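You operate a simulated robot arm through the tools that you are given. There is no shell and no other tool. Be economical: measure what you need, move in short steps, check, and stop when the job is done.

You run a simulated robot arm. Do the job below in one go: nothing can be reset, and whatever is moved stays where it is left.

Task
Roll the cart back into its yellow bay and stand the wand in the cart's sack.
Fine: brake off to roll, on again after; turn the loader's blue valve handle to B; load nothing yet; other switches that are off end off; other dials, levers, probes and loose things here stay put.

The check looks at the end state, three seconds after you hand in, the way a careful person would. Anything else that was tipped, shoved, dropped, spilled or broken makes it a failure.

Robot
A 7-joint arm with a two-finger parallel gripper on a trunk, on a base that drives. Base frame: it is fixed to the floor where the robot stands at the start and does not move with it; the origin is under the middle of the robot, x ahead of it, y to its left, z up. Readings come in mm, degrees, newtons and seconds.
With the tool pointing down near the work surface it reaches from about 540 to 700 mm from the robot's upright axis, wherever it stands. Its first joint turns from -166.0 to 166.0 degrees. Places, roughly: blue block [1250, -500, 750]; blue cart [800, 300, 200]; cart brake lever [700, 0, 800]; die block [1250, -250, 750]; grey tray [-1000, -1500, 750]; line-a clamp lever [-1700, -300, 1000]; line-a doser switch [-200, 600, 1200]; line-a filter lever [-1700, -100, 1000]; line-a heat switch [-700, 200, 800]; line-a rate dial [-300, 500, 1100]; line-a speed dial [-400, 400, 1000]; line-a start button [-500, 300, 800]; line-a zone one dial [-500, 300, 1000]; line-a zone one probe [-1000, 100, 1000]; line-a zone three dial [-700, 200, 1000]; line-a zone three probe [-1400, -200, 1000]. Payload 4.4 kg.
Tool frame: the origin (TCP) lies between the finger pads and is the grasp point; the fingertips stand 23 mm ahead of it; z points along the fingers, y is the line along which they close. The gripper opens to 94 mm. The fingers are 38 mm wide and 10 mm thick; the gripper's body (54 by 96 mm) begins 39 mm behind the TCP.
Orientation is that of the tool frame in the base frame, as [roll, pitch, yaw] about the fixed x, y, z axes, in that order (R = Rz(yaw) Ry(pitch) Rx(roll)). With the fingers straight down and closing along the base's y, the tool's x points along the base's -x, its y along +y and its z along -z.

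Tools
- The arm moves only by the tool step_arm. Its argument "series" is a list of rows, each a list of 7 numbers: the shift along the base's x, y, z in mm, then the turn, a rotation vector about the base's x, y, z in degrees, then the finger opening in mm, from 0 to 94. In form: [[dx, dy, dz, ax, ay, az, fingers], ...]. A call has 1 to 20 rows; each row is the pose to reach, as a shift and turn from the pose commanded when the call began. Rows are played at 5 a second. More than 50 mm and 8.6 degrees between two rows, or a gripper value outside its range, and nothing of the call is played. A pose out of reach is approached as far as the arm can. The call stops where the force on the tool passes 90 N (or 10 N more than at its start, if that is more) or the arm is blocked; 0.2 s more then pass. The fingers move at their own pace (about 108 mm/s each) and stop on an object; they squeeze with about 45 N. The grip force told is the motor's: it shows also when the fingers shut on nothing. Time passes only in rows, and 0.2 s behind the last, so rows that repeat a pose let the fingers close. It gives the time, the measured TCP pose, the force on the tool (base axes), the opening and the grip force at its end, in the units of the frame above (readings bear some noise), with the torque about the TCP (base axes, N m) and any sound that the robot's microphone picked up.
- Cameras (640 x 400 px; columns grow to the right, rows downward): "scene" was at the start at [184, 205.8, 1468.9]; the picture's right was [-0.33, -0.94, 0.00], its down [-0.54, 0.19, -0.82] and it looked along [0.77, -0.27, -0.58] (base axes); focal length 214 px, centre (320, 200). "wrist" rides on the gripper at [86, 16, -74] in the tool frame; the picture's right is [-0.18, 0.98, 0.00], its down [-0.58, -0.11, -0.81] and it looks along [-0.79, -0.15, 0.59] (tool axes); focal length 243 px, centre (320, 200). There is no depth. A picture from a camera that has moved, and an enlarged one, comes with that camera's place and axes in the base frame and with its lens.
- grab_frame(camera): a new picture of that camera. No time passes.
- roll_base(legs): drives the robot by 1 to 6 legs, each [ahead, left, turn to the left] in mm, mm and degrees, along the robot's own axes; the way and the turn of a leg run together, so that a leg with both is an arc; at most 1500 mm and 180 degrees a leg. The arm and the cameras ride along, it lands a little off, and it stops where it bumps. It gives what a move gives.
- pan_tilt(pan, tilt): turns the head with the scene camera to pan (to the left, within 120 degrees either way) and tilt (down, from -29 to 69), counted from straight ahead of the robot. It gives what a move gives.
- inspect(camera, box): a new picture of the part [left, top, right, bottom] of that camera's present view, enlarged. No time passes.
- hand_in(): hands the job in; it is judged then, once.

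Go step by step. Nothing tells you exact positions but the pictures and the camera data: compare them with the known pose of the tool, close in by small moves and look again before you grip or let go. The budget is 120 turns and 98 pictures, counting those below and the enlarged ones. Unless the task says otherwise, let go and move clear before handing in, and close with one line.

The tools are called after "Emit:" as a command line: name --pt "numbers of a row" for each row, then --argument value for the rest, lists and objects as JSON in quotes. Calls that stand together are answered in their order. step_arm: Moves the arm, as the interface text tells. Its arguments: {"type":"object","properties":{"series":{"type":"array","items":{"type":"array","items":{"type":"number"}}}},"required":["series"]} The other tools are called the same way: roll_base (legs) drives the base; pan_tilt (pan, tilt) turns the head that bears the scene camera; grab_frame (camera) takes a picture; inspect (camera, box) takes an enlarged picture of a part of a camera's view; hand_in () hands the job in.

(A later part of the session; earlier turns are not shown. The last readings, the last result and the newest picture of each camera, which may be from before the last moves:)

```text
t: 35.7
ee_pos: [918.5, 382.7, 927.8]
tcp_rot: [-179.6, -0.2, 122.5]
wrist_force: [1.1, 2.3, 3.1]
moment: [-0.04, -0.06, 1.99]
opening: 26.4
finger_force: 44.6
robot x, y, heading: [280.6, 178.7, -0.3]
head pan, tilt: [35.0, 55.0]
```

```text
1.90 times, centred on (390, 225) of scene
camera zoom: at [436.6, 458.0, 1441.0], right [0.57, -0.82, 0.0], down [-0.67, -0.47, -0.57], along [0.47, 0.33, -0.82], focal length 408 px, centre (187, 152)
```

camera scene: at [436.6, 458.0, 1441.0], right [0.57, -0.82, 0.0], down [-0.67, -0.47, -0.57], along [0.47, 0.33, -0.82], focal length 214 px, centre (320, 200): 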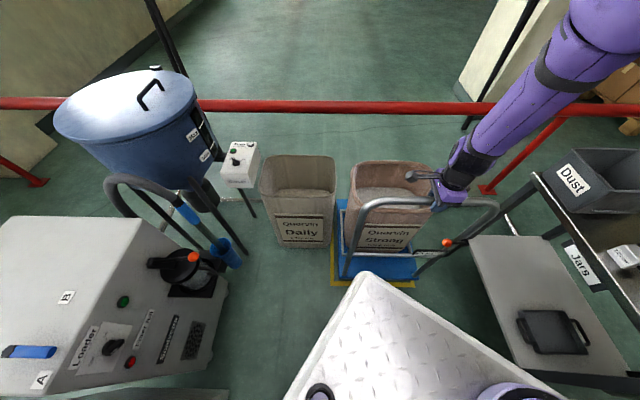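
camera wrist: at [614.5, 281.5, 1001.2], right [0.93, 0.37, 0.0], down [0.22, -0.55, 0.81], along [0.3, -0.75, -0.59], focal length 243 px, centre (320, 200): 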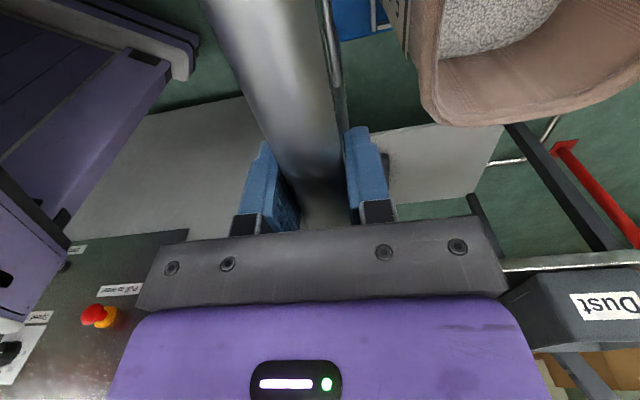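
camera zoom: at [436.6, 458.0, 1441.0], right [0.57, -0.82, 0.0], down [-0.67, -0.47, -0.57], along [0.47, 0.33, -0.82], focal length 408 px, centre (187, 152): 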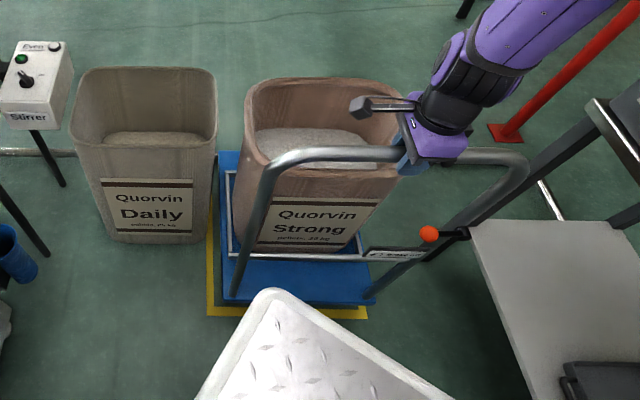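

The bay's near line is now visible just behind the cart, and the cart is laterally centred (about 30 mm each side). I'll push about 38 mm more.

Emit:
roll_base --legs '[[32, 21, 0]]'

Emit:
inspect --camera "scene" --box '[280, 120, 500, 330]'

```text
t: 36.5
ee_pos: [942.7, 399.4, 927.3]
tcp_rot: [-179.0, -0.4, 122.6]
wrist_force: [-65.4, -38.8, 9.8]
moment: [0.11, -0.09, 1.67]
opening: 26.6
finger_force: 45.1
robot x, y, heading: [309.3, 200.4, -0.2]
head pan, tilt: [35.0, 55.0]
```

```text
1.90 times, centred on (390, 225) of scene
camera zoom: at [465.2, 476.8, 1441.6], right [0.57, -0.82, 0.0], down [-0.67, -0.47, -0.58], along [0.47, 0.33, -0.82], focal length 408 px, centre (187, 152)
```

zoom: 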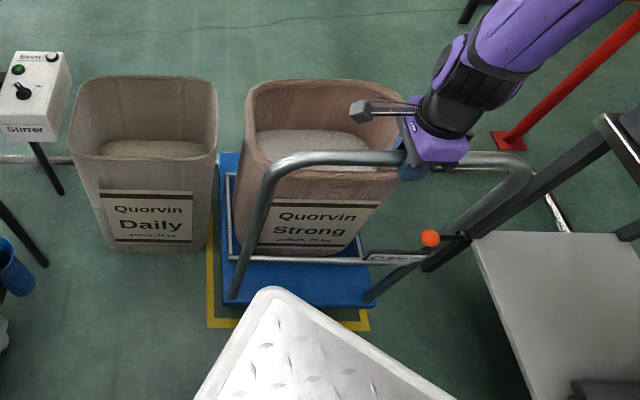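

The cart has met its rear stop, inside the bay. I'll relieve the push force and check.

Emit:
step_arm --pt "-4 -3 0 0 0 0 20" --pt "-8 -5 0 0 0 0 20" --pt "-8 -5 0 0 0 0 20"

Emit:
grab_frame --camera "wrist"

Emit:
inspect --camera "scene" --box '[340, 180, 500, 330]'

```text
t: 37.4
ee_pos: [937.3, 394.4, 926.5]
tcp_rot: [-178.9, -0.3, 122.6]
wrist_force: [-0.3, -6.5, 40.5]
moment: [0.08, 0.05, 1.77]
opening: 26.3
finger_force: 45.1
robot x, y, heading: [308.8, 203.0, -0.1]
head pan, tilt: [35.0, 55.0]
```

```text
53 pictures are left
camera wrist: at [907.5, 476.5, 1000.0], right [0.93, 0.37, -0.02], down [0.24, -0.54, 0.81], along [0.29, -0.75, -0.59], focal length 243 px, centre (320, 200)
```

wrist: 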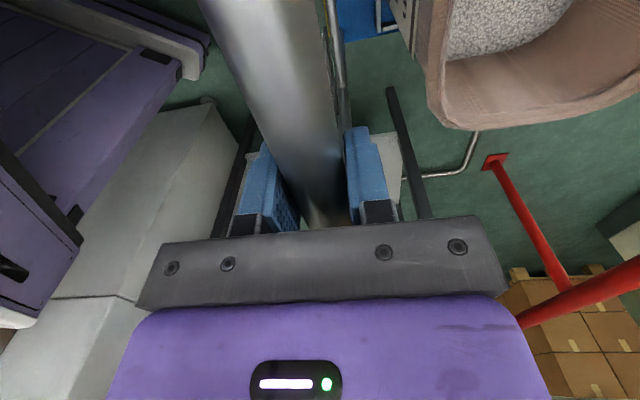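

```text
2.67 times, centred on (420, 255) of scene
camera zoom: at [466.8, 477.7, 1441.2], right [0.57, -0.82, 0.0], down [-0.67, -0.47, -0.57], along [0.47, 0.33, -0.82], focal length 572 px, centre (53, 53)
```

zoom: 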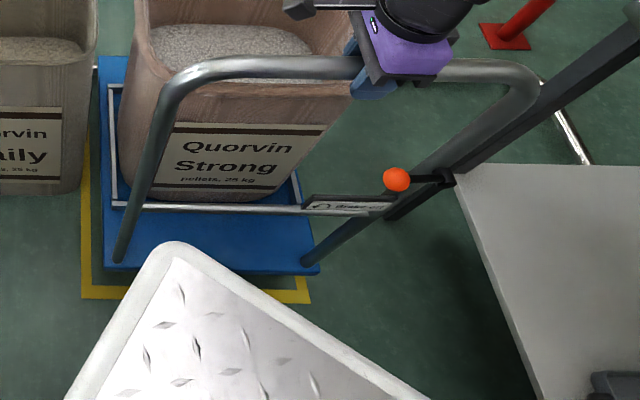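

The cart is square in its bay against the stop. I'll release the bar, rise and turn back toward the brake lever.

Emit:
step_arm --pt "0 0 0 0 0 0 94" --pt "0 0 0 0 0 0 94" --pt "0 0 0 0 0 0 94" --pt "0 0 30 0 0 0 94" --pt "0 0 60 0 0 0 94" --pt "0 0 88 0 0 0 94"

Emit:
step_arm --pt "0 -10 0 0 0 8.2 94" --pt "0 -20 0 0 0 16.4 94" --pt "-5 -30 0 0 0 24.6 94" --pt "-10 -40 0 0 0 32.8 94" --pt "-15 -50 0 0 0 41.0 80" --pt "-20 -60 0 0 0 49.2 60" --pt "-20 -70 0 0 0 57.6 60"

Emit:
step_arm --pt "0 -9 -2 1.6 -5.5 4.5 60" --pt "0 -18 -6 3.2 -11.1 9.1 60" --pt "0 -27 -20 4.8 -16.7 13.6 60" --pt "0 -36 -45 6.5 -22.2 18.1 60" --pt "5 -45 -75 8.1 -27.8 22.6 60" --pt "8 -54 -110 9.7 -33.3 27.2 60" --pt "12 -60 -140 11.3 -38.9 31.7 60" --pt "12 -60 -140 11.3 -38.9 31.7 60"

Emit:
grab_frame --camera "wrist"

```text
t: 38.8
ee_pos: [938.9, 396.0, 1012.8]
tcp_rot: [-178.8, -0.4, 122.6]
wrist_force: [0.7, 0.0, -1.2]
moment: [-0.02, 0.0, 0.04]
opening: 93.8
finger_force: 0.1
robot x, y, heading: [310.0, 203.7, -0.1]
head pan, tilt: [35.0, 55.0]
```

```text
t: 40.4
ee_pos: [916.5, 325.1, 1014.5]
tcp_rot: [-178.9, -0.2, -179.6]
wrist_force: [0.3, 0.4, -0.8]
moment: [-0.01, 0.0, -0.01]
opening: 60.1
finger_force: 0.1
robot x, y, heading: [306.0, 203.6, -0.0]
head pan, tilt: [35.0, 55.0]
```

```text
t: 42.1
ee_pos: [932.2, 265.3, 875.4]
tcp_rot: [-178.4, 39.7, -146.5]
wrist_force: [0.9, 0.8, 0.4]
moment: [0.02, -0.02, 0.02]
opening: 59.9
finger_force: 0.1
out of reach, approached as far as the arm can: row 6
robot x, y, heading: [309.4, 202.1, -0.0]
head pan, tilt: [35.0, 55.0]
```

```text
51 pictures are left
camera wrist: at [828.7, 217.1, 876.1], right [-0.41, 0.91, 0.1], down [-0.01, -0.11, 0.99], along [0.91, 0.41, 0.05], focal length 243 px, centre (320, 200)
```

wrist: 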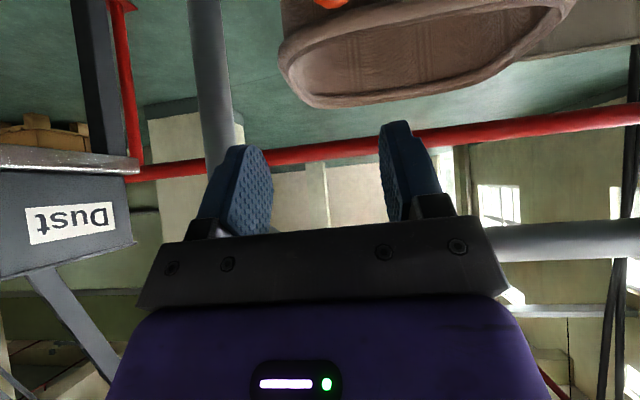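

Emit:
step_arm --pt "3 6 -30 0 0 0 60" --pt "7 12 -60 0 0 0 60" --pt "11 20 -88 0 0 0 60"

Emit:
grab_frame --camera "wrist"

```text
t: 43.0
ee_pos: [940.2, 284.6, 786.3]
tcp_rot: [-178.4, 39.5, -146.6]
wrist_force: [-0.4, -0.4, 0.4]
moment: [-0.04, -0.02, 0.02]
opening: 60.2
finger_force: 0.0
robot x, y, heading: [306.0, 202.2, -0.2]
head pan, tilt: [35.0, 55.0]
```

```text
50 pictures are left
camera wrist: at [837.7, 236.9, 788.2], right [-0.41, 0.91, 0.1], down [-0.01, -0.11, 0.99], along [0.91, 0.4, 0.05], focal length 243 px, centre (320, 200)
```

wrist: 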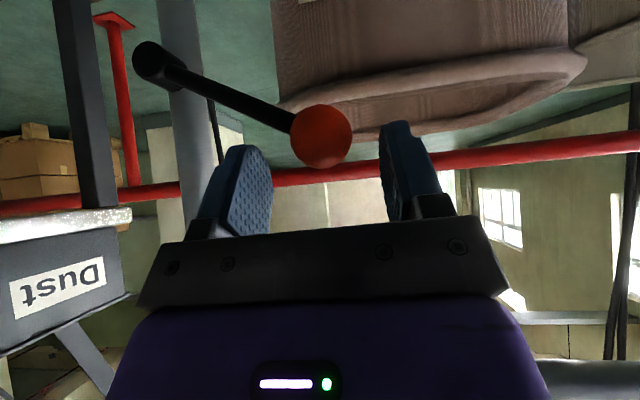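

Emit:
step_arm --pt "2 1 -12 0 0 0 40" --pt "2 1 -12 0 0 0 40" --pt "8 -8 4 0 0 0 40" --pt "15 -19 17 0 0 0 40" --pt "24 -33 28 0 0 0 40" --pt "33 -47 36 0 0 0 40" --pt "43 -63 41 0 0 0 40" --pt "53 -79 43 0 0 0 40" --pt "64 -95 41 0 0 0 40"

Emit:
grab_frame --camera "wrist"

```text
t: 45.0
ee_pos: [1005.8, 191.1, 827.5]
tcp_rot: [-178.5, 39.6, -146.6]
wrist_force: [0.2, 0.6, 0.1]
moment: [-0.01, 0.0, 0.01]
opening: 40.0
finger_force: 0.2
robot x, y, heading: [305.0, 201.1, -0.1]
head pan, tilt: [35.0, 55.0]
```

```text
49 pictures are left
camera wrist: at [902.4, 142.8, 828.7], right [-0.41, 0.91, 0.1], down [-0.01, -0.11, 0.99], along [0.91, 0.4, 0.05], focal length 243 px, centre (320, 200)
```

wrist: 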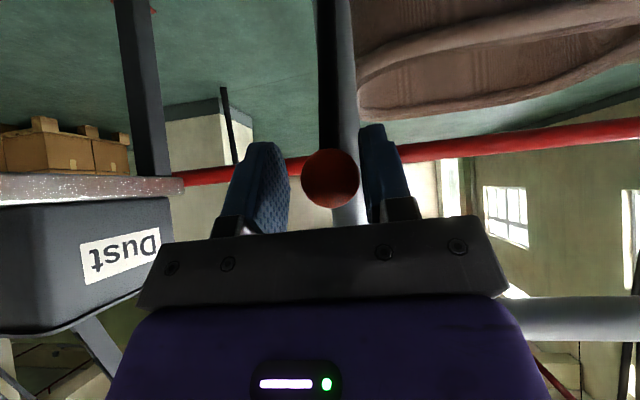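

Lever is near upright and following. I'll continue to the right until it meets its stop.

Emit:
step_arm --pt "5 -8 -2 0 0 0 40" --pt "10 -15 -5 0 0 0 40" --pt "14 -22 -9 0 0 0 40" --pt "18 -28 -13 0 0 0 40"

Emit:
grab_frame --camera "wrist"

```text
t: 46.0
ee_pos: [1020.9, 164.6, 815.1]
tcp_rot: [-178.6, 39.7, -146.4]
wrist_force: [-16.3, 25.5, 10.2]
moment: [0.0, 0.15, 0.22]
opening: 52.8
finger_force: 14.6
robot x, y, heading: [303.6, 200.6, -0.2]
head pan, tilt: [35.0, 55.0]
```

```text
48 pictures are left
camera wrist: at [917.0, 117.2, 816.2], right [-0.41, 0.91, 0.1], down [-0.01, -0.11, 0.99], along [0.91, 0.41, 0.05], focal length 243 px, centre (320, 200)
```

wrist: 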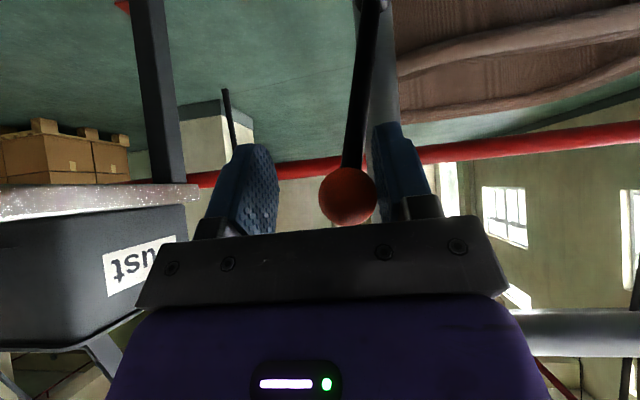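

The lever is against its "on" stop at the original angle. I'll back out and check it, then look at the loader.

Emit:
step_arm --pt "-4 6 2 0 0 0 60" --pt "-4 6 2 0 0 0 60" --pt "-29 -10 40 0 0 0 60" --pt "-54 -26 78 0 0 0 60" --pt "-79 -42 116 0 0 0 60"

Emit:
step_arm --pt "0 5 30 -1.6 5.5 -4.5 60" --pt "-5 10 60 -3.2 11.1 -9.1 60" --pt "-10 15 90 -4.8 16.7 -13.6 60" --pt "-10 20 125 -6.5 22.2 -18.1 60" --pt "-10 25 160 -8.1 27.8 -22.6 60" --pt "-10 30 190 -9.7 33.3 -27.2 60" --pt "-10 30 220 -11.3 38.9 -31.7 60"

Emit:
pan_tilt --pan 30 --tilt 50

Emit:
grab_frame --camera "scene"

Emit:
inspect --camera "scene" --box '[0, 140, 260, 330]'

```text
t: 47.1
ee_pos: [952.2, 119.7, 929.8]
tcp_rot: [-178.5, 39.5, -146.6]
wrist_force: [-0.5, 0.2, -0.2]
moment: [0.0, 0.02, -0.01]
opening: 59.7
finger_force: 0.1
out of reach, approached as far as the arm can: row 5
robot x, y, heading: [309.8, 201.0, 0.3]
head pan, tilt: [35.0, 55.0]
```

```text
t: 48.8
ee_pos: [944.9, 147.2, 1147.8]
tcp_rot: [-178.8, -0.4, -179.9]
wrist_force: [0.3, -0.7, -0.5]
moment: [-0.02, 0.0, 0.0]
opening: 59.8
finger_force: 0.0
robot x, y, heading: [309.7, 200.6, 0.1]
head pan, tilt: [35.0, 55.0]
```

```text
t: 49.4
ee_pos: [945.7, 146.2, 1145.7]
tcp_rot: [-178.8, -0.3, -179.7]
wrist_force: [0.5, -0.1, 0.0]
moment: [-0.03, -0.03, 0.01]
opening: 60.0
finger_force: 0.0
robot x, y, heading: [309.9, 200.5, -0.3]
head pan, tilt: [30.0, 50.0]
```

```text
47 pictures are left
camera scene: at [475.5, 475.6, 1447.4], right [0.5, -0.87, 0.0], down [-0.66, -0.38, -0.64], along [0.56, 0.32, -0.77], focal length 214 px, centre (320, 200)
```

scene: 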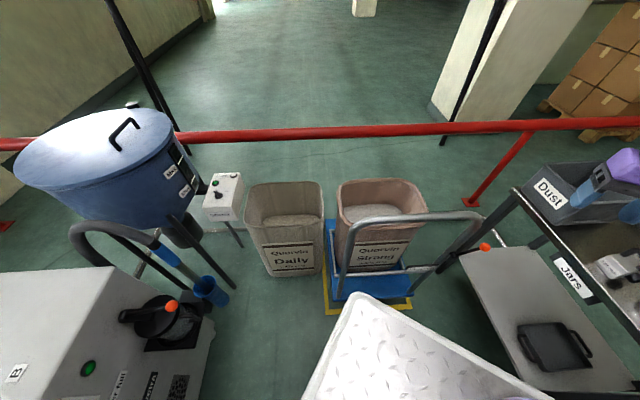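

```text
2.11 times, centred on (130, 235) of scene
camera zoom: at [475.5, 475.6, 1447.4], right [0.5, -0.87, 0.0], down [-0.66, -0.38, -0.64], along [0.56, 0.32, -0.77], focal length 452 px, centre (720, 126)
```

zoom: 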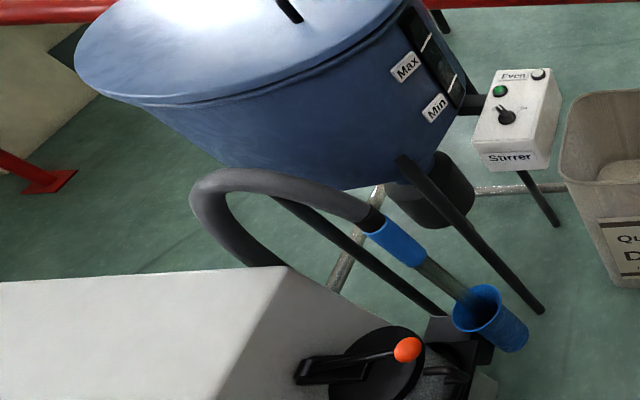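

Brake is on with the cart in its bay. Now I look left at the loader's valve and wand.

Emit:
pan_tilt --pan 80 --tilt 50

Emit:
grab_frame --camera "scene"

Emit:
inspect --camera "scene" --box '[180, 120, 480, 340]'

```text
t: 50.6
ee_pos: [944.5, 146.3, 1147.7]
tcp_rot: [-178.7, -0.2, -179.8]
wrist_force: [0.3, 0.5, -0.1]
moment: [0.01, 0.0, 0.0]
opening: 60.2
finger_force: 0.0
robot x, y, heading: [306.7, 203.0, -0.1]
head pan, tilt: [80.0, 50.0]
```

```text
45 pictures are left
camera scene: at [422.3, 512.8, 1447.5], right [0.98, -0.17, 0.0], down [-0.13, -0.75, -0.64], along [0.11, 0.63, -0.77], focal length 214 px, centre (320, 200)
```

scene: 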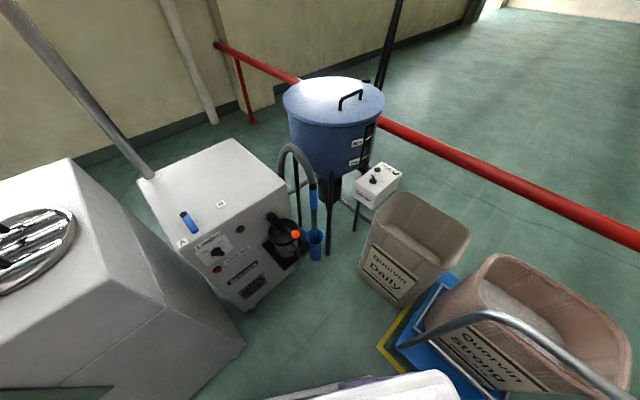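

```text
1.82 times, centred on (330, 230) of scene
camera zoom: at [422.3, 512.8, 1447.5], right [0.98, -0.17, 0.0], down [-0.13, -0.75, -0.64], along [0.11, 0.63, -0.77], focal length 390 px, centre (302, 146)
```

zoom: 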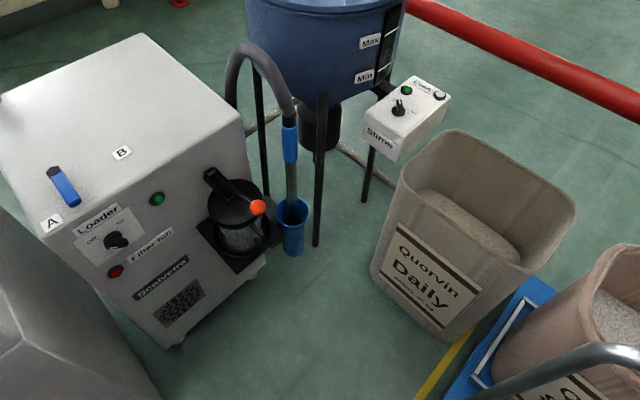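

The valve handle pivots near (64, 984, 890), pointing to the front (A); B needs about a quarter turn counter-clockwise from above. I'll raise the arm, then reposition and turn the base to face the loader.

Emit:
step_arm --pt "-10 5 40 0 0 0 20" --pt "-25 10 80 0 0 0 0" --pt "-40 18 120 0 0 0 0" --pt "-55 25 160 0 0 0 0" --pt "-70 32 200 0 0 0 0" --pt "-85 40 240 0 0 0 0" --pt "-100 48 280 0 0 0 0" --pt "-110 55 300 0 0 0 0"

Emit:
roll_base --legs '[[62, 148, 0], [0, 0, 60], [0, 0, 63]]'

Emit:
pan_tilt --pan 0 --tilt 50

Emit:
grab_frame --camera "scene"

```text
t: 52.4
ee_pos: [837.2, 202.3, 1448.0]
tcp_rot: [-178.7, -0.4, -179.9]
wrist_force: [0.1, -0.2, 0.1]
moment: [0.01, 0.03, 0.02]
opening: 0.1
finger_force: 42.5
robot x, y, heading: [309.5, 201.4, 0.0]
head pan, tilt: [80.0, 50.0]
```

```text
t: 59.2
ee_pos: [93.7, 801.3, 1448.8]
tcp_rot: [-178.8, -0.4, -58.4]
wrist_force: [0.5, -0.1, 0.0]
moment: [0.0, -0.01, -0.02]
opening: 0.0
finger_force: 42.6
robot x, y, heading: [372.7, 347.4, 121.3]
head pan, tilt: [80.0, 50.0]
```

```text
t: 60.7
ee_pos: [93.2, 800.9, 1446.6]
tcp_rot: [-178.8, -0.3, -58.5]
wrist_force: [-0.6, -0.3, -0.4]
moment: [-0.01, -0.01, -0.04]
opening: 0.0
finger_force: 42.5
robot x, y, heading: [367.5, 350.3, 121.4]
head pan, tilt: [0.0, 50.0]
```

```text
43 pictures are left
camera scene: at [77.9, 377.3, 1447.5], right [0.85, 0.52, 0.0], down [0.4, -0.65, -0.64], along [-0.34, 0.55, -0.77], focal length 214 px, centre (320, 200)
```

scene: 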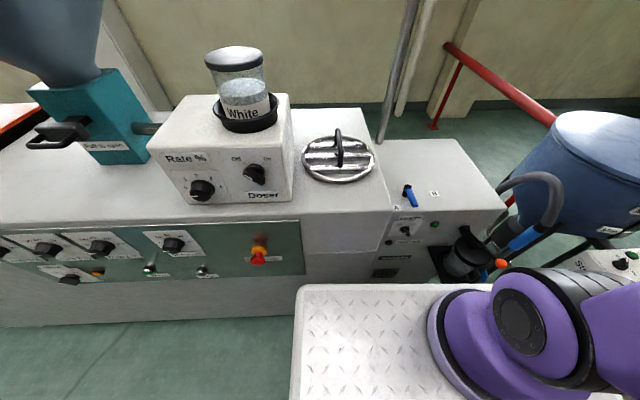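

Emit:
roll_base --legs '[[60, -50, 0]]'

Emit:
grab_frame --camera "wrist"

```text
t: 61.8
ee_pos: [103.9, 879.4, 1448.1]
tcp_rot: [-178.8, -0.3, -58.3]
wrist_force: [-0.8, 0.1, 0.6]
moment: [0.01, -0.03, -0.01]
opening: 0.0
finger_force: 42.7
robot x, y, heading: [380.2, 425.1, 121.4]
head pan, tilt: [0.0, 50.0]
```

```text
42 pictures are left
camera wrist: at [135.3, 797.5, 1522.1], right [-0.93, -0.36, -0.02], down [-0.23, 0.55, 0.81], along [-0.28, 0.76, -0.59], focal length 243 px, centre (320, 200)
```

wrist: 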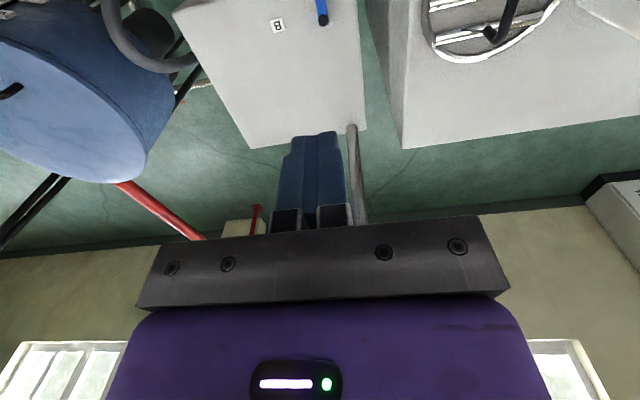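

The view confirms the pivot near (68, 985). I'll descend over the handle with the fingers straddling it and check.

Emit:
step_arm --pt "0 5 -45 0 0 0.5 30" --pt "0 10 -90 0 0 1 60" --pt "0 15 -135 0 0 2 60" --pt "0 20 -180 0 0 3 60" --pt "0 25 -225 0 0 4 60" --pt "0 30 -270 0 0 4 60" --pt "0 35 -315 0 0 4 60" --pt "-2 42 -360 0 0 4 60" --pt "-2 46 -405 0 0 4 60" --pt "-2 50 -450 0 0 4 60"

Emit:
grab_frame --camera "wrist"

Emit:
pan_tilt --pan -25 --tilt 35

Emit:
grab_frame --camera "scene"

```text
t: 64.0
ee_pos: [100.1, 930.5, 998.3]
tcp_rot: [-178.9, -0.3, -54.3]
wrist_force: [0.8, -0.3, 0.3]
moment: [0.06, 0.05, -0.04]
opening: 60.0
finger_force: 0.0
robot x, y, heading: [381.5, 428.4, 121.4]
head pan, tilt: [0.0, 50.0]
```

```text
41 pictures are left
camera wrist: at [137.7, 850.5, 1071.5], right [-0.91, -0.42, -0.02], down [-0.27, 0.53, 0.81], along [-0.33, 0.74, -0.59], focal length 243 px, centre (320, 200)
```

wrist: 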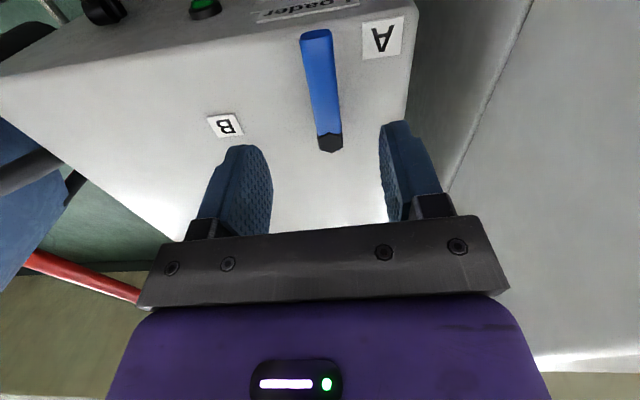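

```text
t: 64.8
ee_pos: [99.9, 931.6, 998.1]
tcp_rot: [-178.8, -0.3, -54.3]
wrist_force: [0.6, 0.2, -0.4]
moment: [-0.01, -0.01, 0.01]
opening: 60.1
finger_force: 0.1
robot x, y, heading: [382.0, 432.2, 121.3]
head pan, tilt: [-25.0, 35.0]
```

```text
40 pictures are left
camera scene: at [118.5, 478.3, 1469.1], right [0.99, 0.11, 0.0], down [0.07, -0.57, -0.82], along [-0.09, 0.81, -0.57], focal length 214 px, centre (320, 200)
```

scene: 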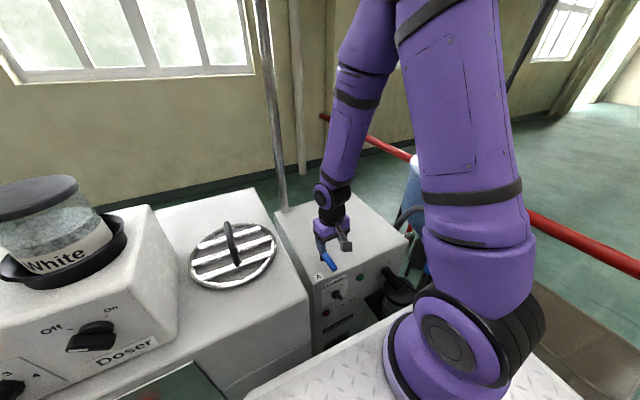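

The fingers straddle the handle line well. I'll go down and turn it in two halves.

Emit:
step_arm --pt "0 2 -40 0 0 0 60" --pt "1 2 -80 0 0 0 60" --pt "2 2 -108 0 0 0 60" --pt "2 2 -108 0 0 0 42"

Emit:
grab_frame --camera "wrist"

```text
t: 65.8
ee_pos: [103.5, 933.6, 889.8]
tcp_rot: [-178.7, -0.3, -54.2]
wrist_force: [-0.2, -0.3, 0.2]
moment: [-0.04, 0.02, -0.02]
opening: 42.1
finger_force: 0.0
robot x, y, heading: [381.3, 430.0, 121.5]
head pan, tilt: [-25.0, 35.0]
```

```text
39 pictures are left
camera wrist: at [140.5, 852.7, 963.0], right [-0.91, -0.42, -0.02], down [-0.27, 0.53, 0.81], along [-0.33, 0.73, -0.59], focal length 243 px, centre (320, 200)
```

wrist: 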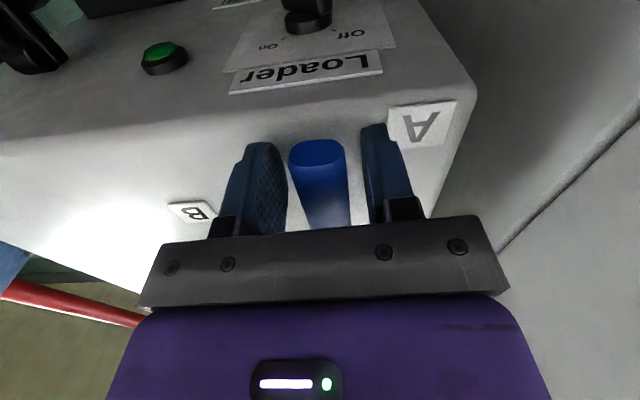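

Emit:
step_arm --pt "7.6 5.8 0 0 0 8.2 42" --pt "14.4 12.6 0 0 0 16.4 42" --pt "20.1 20.3 0 0 0 24.6 42" --pt "24.6 28.7 0 0 0 32.8 42" --pt "27.9 37.7 0 0 0 41 42"

Emit:
grab_frame --camera "wrist"

```text
t: 67.0
ee_pos: [130.6, 969.3, 889.8]
tcp_rot: [-178.9, -0.4, -13.3]
wrist_force: [0.3, -1.4, 0.7]
moment: [0.0, -0.02, -0.02]
opening: 42.3
finger_force: 0.8
robot x, y, heading: [380.6, 427.7, 121.6]
head pan, tilt: [-25.0, 35.0]
```

```text
38 pictures are left
camera wrist: at [212.8, 933.0, 964.2], right [-0.4, -0.91, -0.02], down [-0.55, 0.22, 0.8], along [-0.73, 0.34, -0.59], focal length 243 px, centre (320, 200)
```

wrist: 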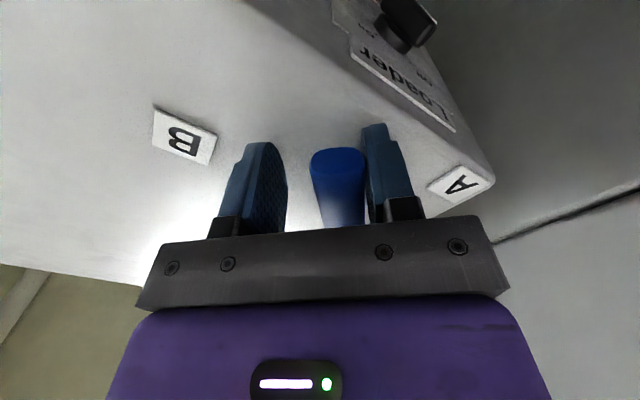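

Emit:
step_arm --pt "2 9.4 0 0 0 8.2 42" --pt "2.6 19 0 0 0 16.4 42" --pt "1.8 28.5 0 0 0 24.6 42" --pt "-0.3 37.9 0 0 0 32.8 42" --pt "-3.7 46.8 0 0 0 41 42" --pt "-8.3 55.2 0 0 0 49.2 42"

Emit:
grab_frame --camera "wrist"

```text
t: 68.4
ee_pos: [121.8, 1022.9, 890.1]
tcp_rot: [-178.8, -0.3, 36.0]
wrist_force: [1.7, -1.1, -0.1]
moment: [0.01, 0.0, 0.0]
opening: 43.0
finger_force: 0.8
robot x, y, heading: [378.1, 426.1, 121.4]
head pan, tilt: [-25.0, 35.0]
```

```text
37 pictures are left
camera wrist: at [204.4, 1060.4, 963.8], right [0.43, -0.9, -0.02], down [-0.53, -0.27, 0.8], along [-0.73, -0.33, -0.59], focal length 243 px, centre (320, 200)
```

wrist: 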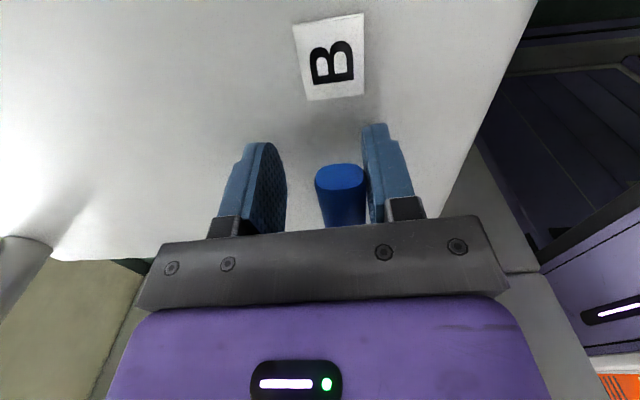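

Handle now points at B; I'll nudge a few degrees more to feel for the stop.

Emit:
step_arm --pt "-2 3 0 0 0 3 42" --pt "-4.2 5.6 0 0 0 6 42"

Emit:
grab_frame --camera "wrist"

```text
t: 69.0
ee_pos: [119.0, 1028.4, 891.2]
tcp_rot: [-179.0, -0.3, 41.9]
wrist_force: [7.8, -22.6, 1.1]
moment: [0.03, 0.02, -0.45]
opening: 52.1
finger_force: 10.7
robot x, y, heading: [379.4, 426.4, 121.5]
head pan, tilt: [-25.0, 35.0]
```

```text
36 pictures are left
camera wrist: at [197.0, 1072.2, 963.9], right [0.52, -0.85, -0.02], down [-0.5, -0.32, 0.81], along [-0.69, -0.41, -0.59], focal length 243 px, centre (320, 200)
```

wrist: 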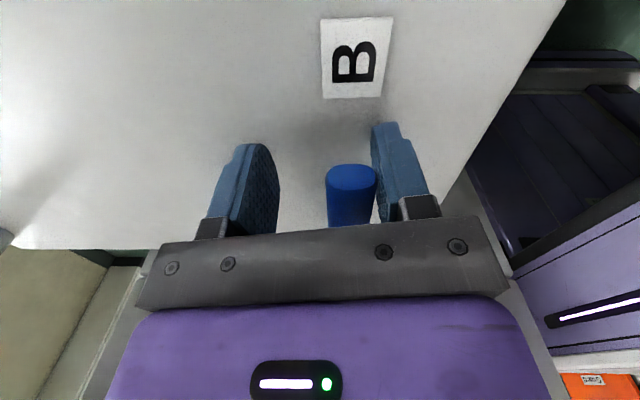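

Stop reached at B. I'll ease off, lift clear and unwind the wrist.

Emit:
step_arm --pt "3 -4 0 0 0 -4 60" --pt "3 -4 0 0 0 -4 60" --pt "3 -4 40 0 0 -4 60" --pt "3 -4 80 0 0 -4 60" --pt "3 -4 120 0 0 -4 60" --pt "3 -4 160 0 0 -12 60" --pt "3 -9 200 0 0 -20 60" --pt "0 -19 240 0 0 -28 60" --pt "0 -29 280 0 0 -36 60" --pt "0 -39 280 0 0 -44 60" --pt "0 -49 280 0 0 -52 60" --pt "0 -59 280 0 0 -60 60" --pt "0 -69 280 0 0 -68 60" --pt "0 -79 280 0 0 -76 60" --pt "0 -89 280 0 0 -84 60" --pt "0 -99 280 0 0 -92 60" --pt "0 -99 280 0 0 -98 60"

Emit:
grab_frame --camera "wrist"

Emit:
pan_tilt --pan -50 --tilt 45

Emit:
grab_frame --camera "scene"

```text
t: 72.6
ee_pos: [117.6, 933.3, 1170.9]
tcp_rot: [-178.8, -0.3, -56.2]
wrist_force: [-0.9, 0.3, -1.0]
moment: [0.03, 0.04, 0.0]
opening: 60.3
finger_force: 0.0
robot x, y, heading: [377.3, 427.0, 121.4]
head pan, tilt: [-25.0, 35.0]
```

```text
35 pictures are left
camera wrist: at [152.8, 850.1, 1244.0], right [-0.92, -0.39, -0.02], down [-0.25, 0.54, 0.81], along [-0.3, 0.75, -0.59], focal length 243 px, centre (320, 200)
```

wrist: 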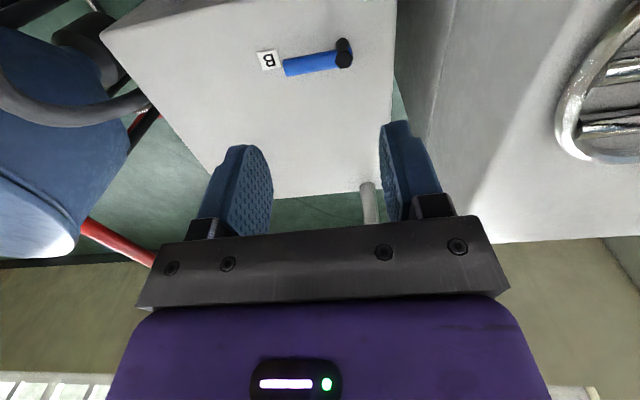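

```text
t: 73.5
ee_pos: [118.8, 931.7, 1169.9]
tcp_rot: [-178.8, -0.3, -56.1]
wrist_force: [0.3, 0.0, 0.8]
moment: [0.02, 0.03, -0.02]
opening: 60.1
finger_force: 0.1
robot x, y, heading: [376.6, 428.8, 121.5]
head pan, tilt: [-50.0, 45.0]
```

```text
34 pictures are left
camera scene: at [154.3, 467.9, 1454.4], right [0.95, -0.32, 0.0], down [-0.22, -0.67, -0.71], along [0.22, 0.67, -0.71], focal length 214 px, centre (320, 200)
```

scene: 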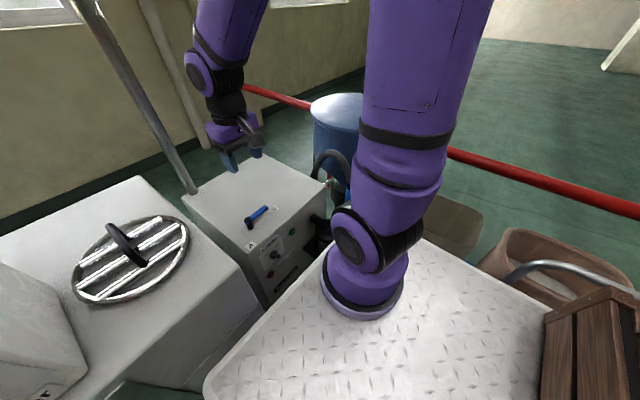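

The handle sits at B. A wooden crate evidently rides on the robot's rear deck; I'll look at it before driving again, and at the wand.

Emit:
pan_tilt --pan -105 --tilt 55

Emit:
grab_frame --camera "scene"

```text
t: 74.8
ee_pos: [117.5, 932.4, 1169.8]
tcp_rot: [-178.8, -0.4, -56.1]
wrist_force: [-1.4, -0.5, 0.2]
moment: [0.0, 0.01, -0.03]
opening: 59.7
finger_force: 0.0
robot x, y, heading: [382.8, 426.9, 121.4]
head pan, tilt: [-105.0, 55.0]
```

```text
33 pictures are left
camera scene: at [197.7, 411.3, 1441.0], right [0.28, -0.96, 0.0], down [-0.79, -0.23, -0.57], along [0.55, 0.16, -0.82], focal length 214 px, centre (320, 200)
```

scene: 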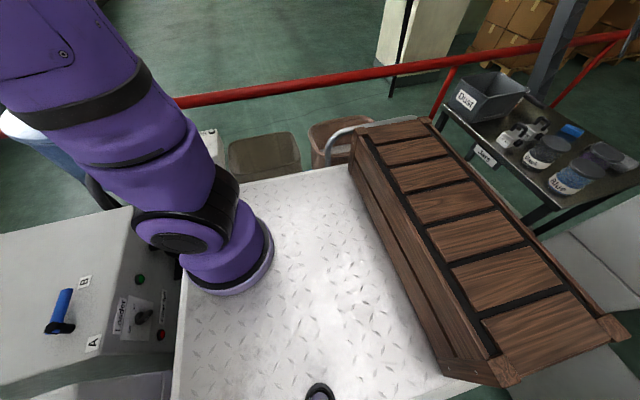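

The crate's rear edge is within the deck, so the robot's footprint is about ±326 by ±284. I'll turn to face the wand and move to a stance about 700 mm from it.

Emit:
roll_base --legs '[[0, 0, -26.4], [24, -112, 0]]'

Emit:
grab_frame --camera "wrist"

Emit:
pan_tilt --pan -5 --tilt 45

Emit:
grab_frame --camera "scene"

```text
t: 76.4
ee_pos: [319.6, 960.6, 1169.7]
tcp_rot: [-178.9, -0.3, -76.8]
wrist_force: [-0.4, 0.4, -0.2]
moment: [-0.04, 0.0, 0.0]
opening: 60.1
finger_force: 0.0
robot x, y, heading: [390.3, 395.3, 100.7]
head pan, tilt: [-105.0, 55.0]
stopped in leg 1: the robot was blocked; the commanded pose is now the measured one
```

```text
32 pictures are left
camera wrist: at [323.6, 871.9, 1244.0], right [-1.0, -0.05, -0.02], down [-0.04, 0.59, 0.8], along [-0.02, 0.8, -0.59], focal length 243 px, centre (320, 200)
```

wrist: 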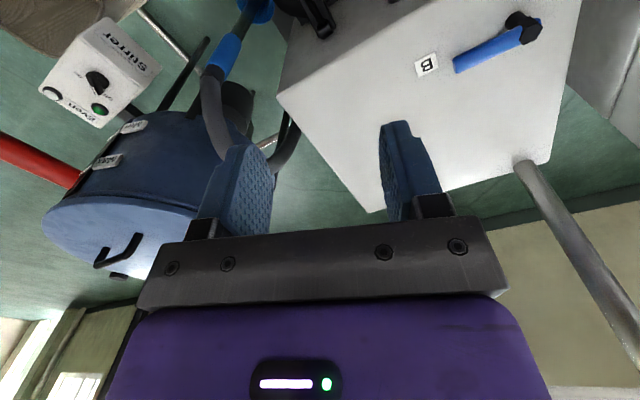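

```text
t: 78.1
ee_pos: [318.7, 961.2, 1169.6]
tcp_rot: [-178.8, -0.3, -76.7]
wrist_force: [0.2, -0.7, -0.3]
moment: [0.0, -0.02, 0.02]
opening: 60.2
finger_force: 0.0
robot x, y, heading: [388.1, 398.5, 100.8]
head pan, tilt: [-5.0, 45.0]
```

```text
31 pictures are left
camera scene: at [130.3, 531.3, 1454.4], right [0.99, 0.1, 0.0], down [0.07, -0.7, -0.71], along [-0.07, 0.7, -0.71], focal length 214 px, centre (320, 200)
```

scene: 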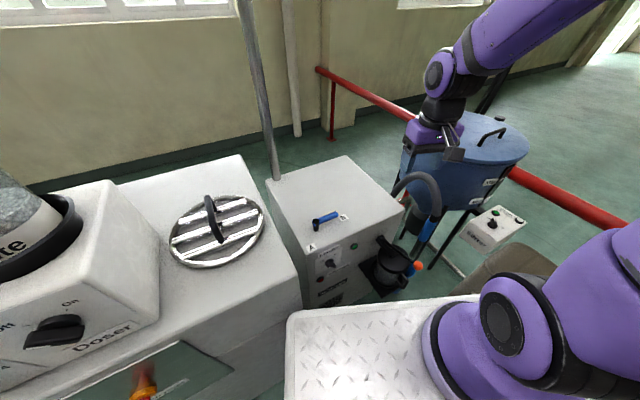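

The base's front-left corner brushed against Line A's fixed corner and stopped. I'll move right and back away from it, and then finish the small turn in open space.

Emit:
roll_base --legs '[[-20, -85, 0], [0, 0, -6]]'

Emit:
roll_base --legs '[[62, 0, 0]]'

Emit:
pan_tilt --pan 20 --tilt 45

Emit:
grab_frame --camera "scene"

Emit:
grab_frame --camera "wrist"

```text
t: 79.8
ee_pos: [468.7, 960.4, 1170.3]
tcp_rot: [-178.9, -0.3, -82.9]
wrist_force: [0.6, 0.0, 0.4]
moment: [-0.02, 0.03, -0.02]
opening: 60.1
finger_force: 0.1
robot x, y, heading: [477.3, 391.1, 94.5]
head pan, tilt: [-5.0, 45.0]
```

```text
t: 80.7
ee_pos: [463.7, 1022.4, 1170.6]
tcp_rot: [-178.8, -0.3, -82.8]
wrist_force: [0.1, -0.4, 0.6]
moment: [0.01, -0.01, -0.03]
opening: 60.0
finger_force: 0.1
robot x, y, heading: [469.7, 451.8, 94.6]
head pan, tilt: [-5.0, 45.0]
```

```text
t: 81.6
ee_pos: [464.3, 1022.0, 1171.1]
tcp_rot: [-178.8, -0.4, -83.0]
wrist_force: [-0.1, -0.4, 0.3]
moment: [0.0, 0.0, 0.01]
opening: 60.1
finger_force: 0.1
robot x, y, heading: [468.8, 456.2, 94.7]
head pan, tilt: [20.0, 45.0]
```

```text
30 pictures are left
camera scene: at [195.6, 608.0, 1454.4], right [0.91, 0.42, 0.0], down [0.3, -0.64, -0.71], along [-0.3, 0.64, -0.71], focal length 214 px, centre (320, 200)
```

scene: 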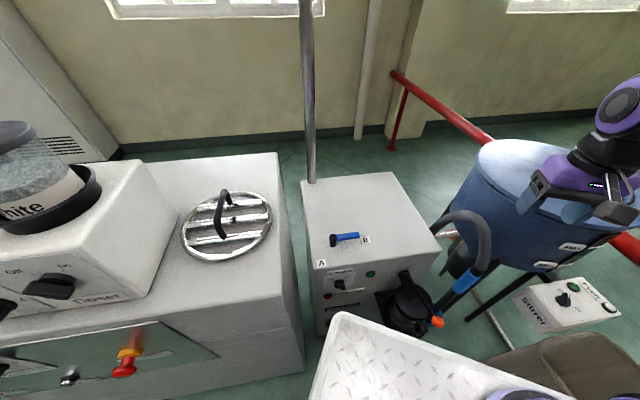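

```text
29 pictures are left
camera wrist: at [458.5, 933.6, 1244.0], right [-1.0, 0.06, -0.02], down [0.02, 0.59, 0.8], along [0.06, 0.8, -0.59], focal length 243 px, centre (320, 200)
```

wrist: 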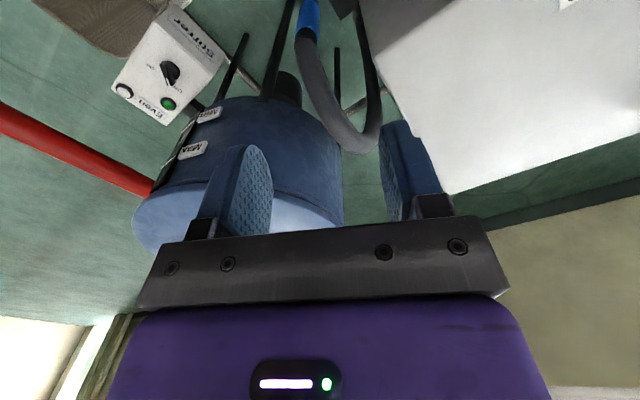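

The wand's blue grip is near (502, 1092, 710), and the loader's orange lever knob stands at about (408, 902, 813), to be avoided. I'll back off, tilt the gripper to a 60° forward reach, then approach by driving.

Emit:
roll_base --legs '[[-160, 0, 0]]'

Emit:
step_arm --pt "8 12 -30 6.6 0.8 0 70" --pt "16 24 -65 13.2 1.6 0 94" --pt "22 36 -105 19.8 2.4 0 94" --pt "28 48 -145 26.4 3.3 0 94" --pt "32 60 -190 33 4.1 0 94" --pt "36 70 -235 39.6 4.9 0 94" --pt "38 80 -280 46.2 5.7 0 94" --pt "40 90 -325 52.8 6.5 0 94" --pt "41 98 -365 59.4 7.3 0 94" --pt "41 100 -395 59.4 7.3 0 94" --pt "41 100 -395 59.4 7.3 0 94"

Emit:
grab_frame --camera "wrist"

```text
t: 83.0
ee_pos: [477.6, 861.2, 1170.4]
tcp_rot: [-178.8, -0.3, -83.0]
wrist_force: [0.2, 0.4, 0.0]
moment: [-0.01, 0.0, -0.01]
opening: 60.0
finger_force: 0.1
robot x, y, heading: [484.0, 295.3, 94.8]
head pan, tilt: [20.0, 45.0]
```

```text
t: 85.5
ee_pos: [519.0, 960.1, 773.6]
tcp_rot: [-179.0, 59.6, -83.2]
wrist_force: [0.1, 0.8, -0.2]
moment: [-0.04, -0.02, -0.02]
opening: 94.0
finger_force: 0.1
out of reach, approached as far as the arm can: row 3, 4, 5, 6, 7
robot x, y, heading: [484.4, 294.0, 94.6]
head pan, tilt: [20.0, 45.0]
```

```text
28 pictures are left
camera wrist: at [515.3, 850.9, 736.6], right [-0.99, -0.01, 0.15], down [0.14, -0.39, 0.91], along [0.05, 0.92, 0.38], focal length 243 px, centre (320, 200)
```

wrist: 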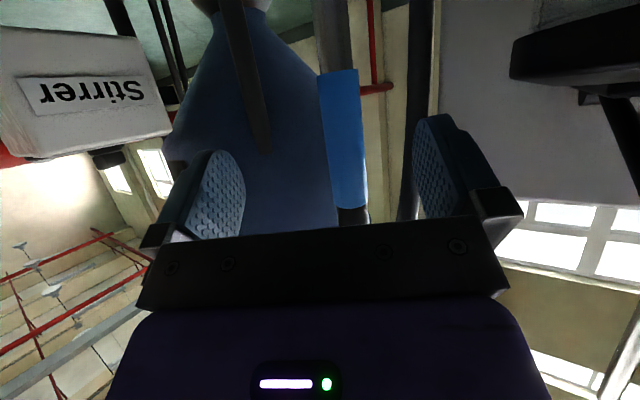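

The grip is between the fingers' lines, centred near (494, 1070, 775). I'll shift a little left and advance part way.

Emit:
step_arm --pt "-10 15 0 0 0 0 80" --pt "-16 30 0 0 0 0 80" --pt "-21 45 0 0 0 0 80" --pt "-23 60 0 0 0 0 80"

Emit:
grab_frame --camera "wrist"

```text
t: 86.5
ee_pos: [496.2, 1018.6, 775.6]
tcp_rot: [-178.9, 59.6, -83.2]
wrist_force: [-0.5, -0.2, -1.2]
moment: [-0.01, -0.03, 0.0]
opening: 80.0
finger_force: 0.0
robot x, y, heading: [479.7, 294.8, 94.9]
head pan, tilt: [20.0, 45.0]
```

```text
27 pictures are left
camera wrist: at [493.7, 909.5, 737.1], right [-0.99, -0.01, 0.15], down [0.14, -0.39, 0.91], along [0.05, 0.92, 0.38], focal length 243 px, centre (320, 200)
```

wrist: 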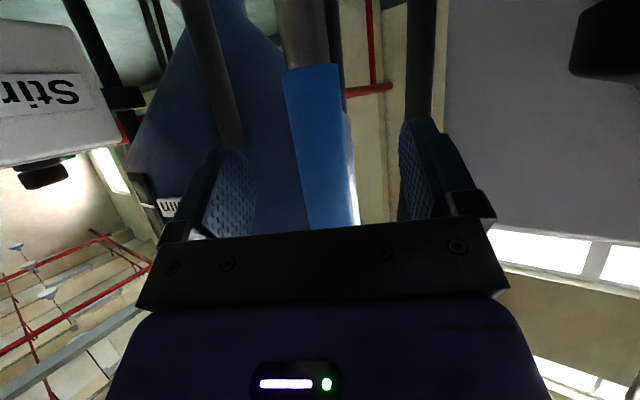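

Emit:
step_arm --pt "0 20 -2 0 0 0 80" --pt "-1 40 -4 0 0 0 80" --pt "-1 56 -6 0 0 0 80"

Emit:
grab_frame --camera "wrist"

```text
t: 87.2
ee_pos: [496.5, 1076.2, 769.6]
tcp_rot: [-179.1, 59.5, -83.2]
wrist_force: [-0.5, 0.3, 0.3]
moment: [0.02, -0.03, -0.02]
opening: 79.9
finger_force: 0.0
robot x, y, heading: [481.9, 291.5, 94.3]
head pan, tilt: [20.0, 45.0]
```

```text
26 pictures are left
camera wrist: at [493.3, 966.0, 731.4], right [-0.99, -0.01, 0.15], down [0.14, -0.39, 0.91], along [0.05, 0.92, 0.38], focal length 243 px, centre (320, 200)
```

wrist: 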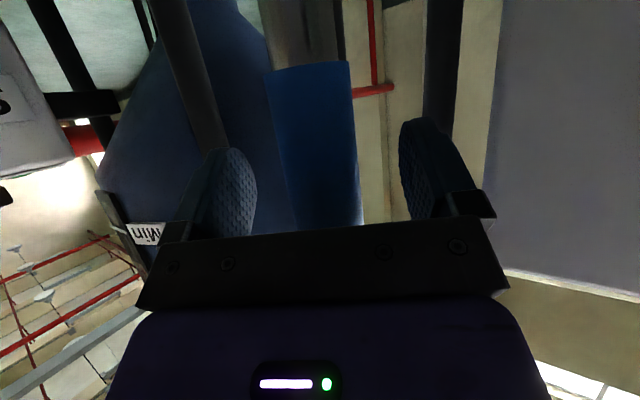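

The grip lies between the pads. Closing on it.

Emit:
step_arm --pt "0 3 0 0 0 0 60" --pt "0 3 0 0 0 0 20" --pt "0 3 0 0 0 0 15" --pt "0 3 0 0 0 0 15"

Emit:
step_arm --pt "0 0 10 0 0 0 15" --pt "0 0 25 0 0 0 15" --pt "0 0 40 0 0 0 15"

Emit:
grab_frame --camera "wrist"

```text
t: 88.2
ee_pos: [496.0, 1079.4, 769.6]
tcp_rot: [-179.1, 59.6, -83.2]
wrist_force: [-2.0, -1.0, 1.4]
moment: [0.05, 0.99, 0.04]
opening: 35.6
finger_force: 45.0
robot x, y, heading: [482.2, 293.2, 94.5]
head pan, tilt: [20.0, 45.0]
```

```text
t: 89.0
ee_pos: [497.8, 1079.2, 806.8]
tcp_rot: [-179.0, 59.5, -83.2]
wrist_force: [0.7, -0.1, -5.2]
moment: [0.01, 0.05, 0.04]
opening: 35.4
finger_force: 45.0
robot x, y, heading: [480.6, 295.1, 94.5]
head pan, tilt: [20.0, 45.0]
```

```text
25 pictures are left
camera wrist: at [494.6, 970.2, 770.5], right [-0.99, -0.01, 0.15], down [0.14, -0.39, 0.91], along [0.05, 0.92, 0.38], focal length 243 px, centre (320, 200)
```

wrist: 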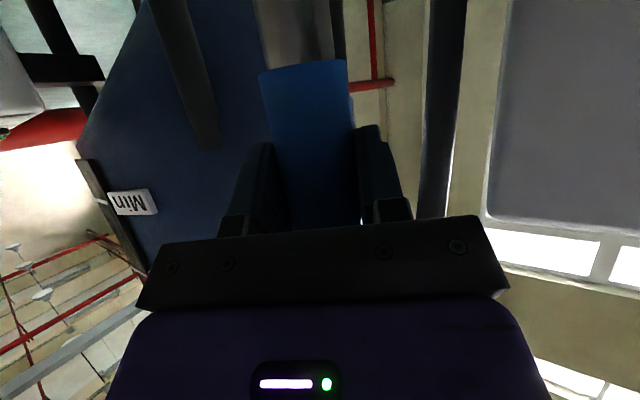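

The wand is held and lifting freely. I'll lift it well out of its holder and look.

Emit:
step_arm --pt "0 0 40 0 0 0 15" --pt "0 0 80 0 0 0 15" --pt "0 0 120 0 0 0 15" --pt "0 0 160 0 0 0 15" --pt "0 0 200 0 0 0 15" --pt "0 -5 240 0 0 0 15" --pt "0 -10 280 0 0 0 15" --pt "0 -15 320 0 0 0 15"

Emit:
pan_tilt --pan -25 --tilt 35

Emit:
grab_frame --camera "scene"

```text
t: 90.8
ee_pos: [495.1, 1068.1, 1130.8]
tcp_rot: [-179.0, 59.4, -83.2]
wrist_force: [1.1, 1.5, -5.3]
moment: [0.02, -0.01, 0.0]
opening: 35.3
finger_force: 44.9
robot x, y, heading: [479.4, 294.9, 94.6]
head pan, tilt: [20.0, 45.0]
```

```text
t: 92.0
ee_pos: [496.4, 1068.0, 1130.5]
tcp_rot: [-179.0, 59.5, -83.2]
wrist_force: [-0.2, 0.5, -4.7]
moment: [0.02, -0.03, 0.01]
opening: 35.4
finger_force: 44.8
robot x, y, heading: [482.8, 291.9, 94.5]
head pan, tilt: [-25.0, 35.0]
```

```text
24 pictures are left
camera scene: at [273.6, 457.2, 1469.1], right [0.94, -0.35, 0.0], down [-0.2, -0.54, -0.82], along [0.29, 0.77, -0.57], focal length 214 px, centre (320, 200)
```

scene: 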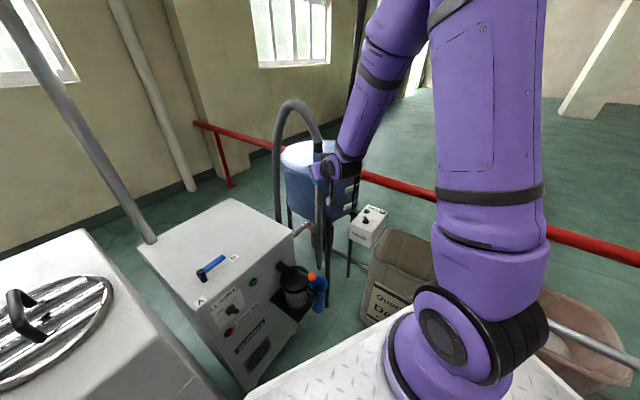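

Emit:
inspect --camera "scene" --box '[240, 90, 400, 330]'

```text
1.67 times, centred on (320, 210) of scene
camera zoom: at [273.6, 457.2, 1469.1], right [0.94, -0.35, 0.0], down [-0.2, -0.54, -0.82], along [0.29, 0.77, -0.57], focal length 358 px, centre (320, 183)
```

zoom: 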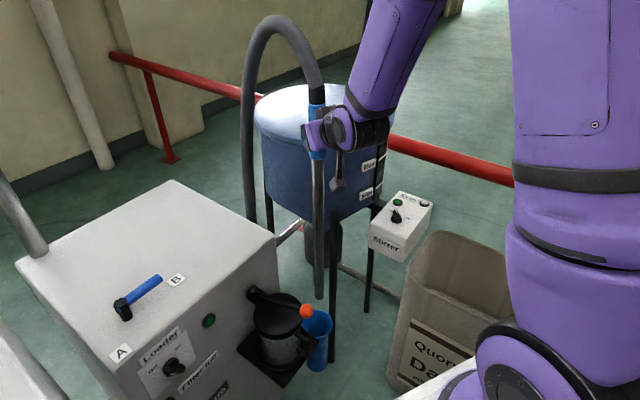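

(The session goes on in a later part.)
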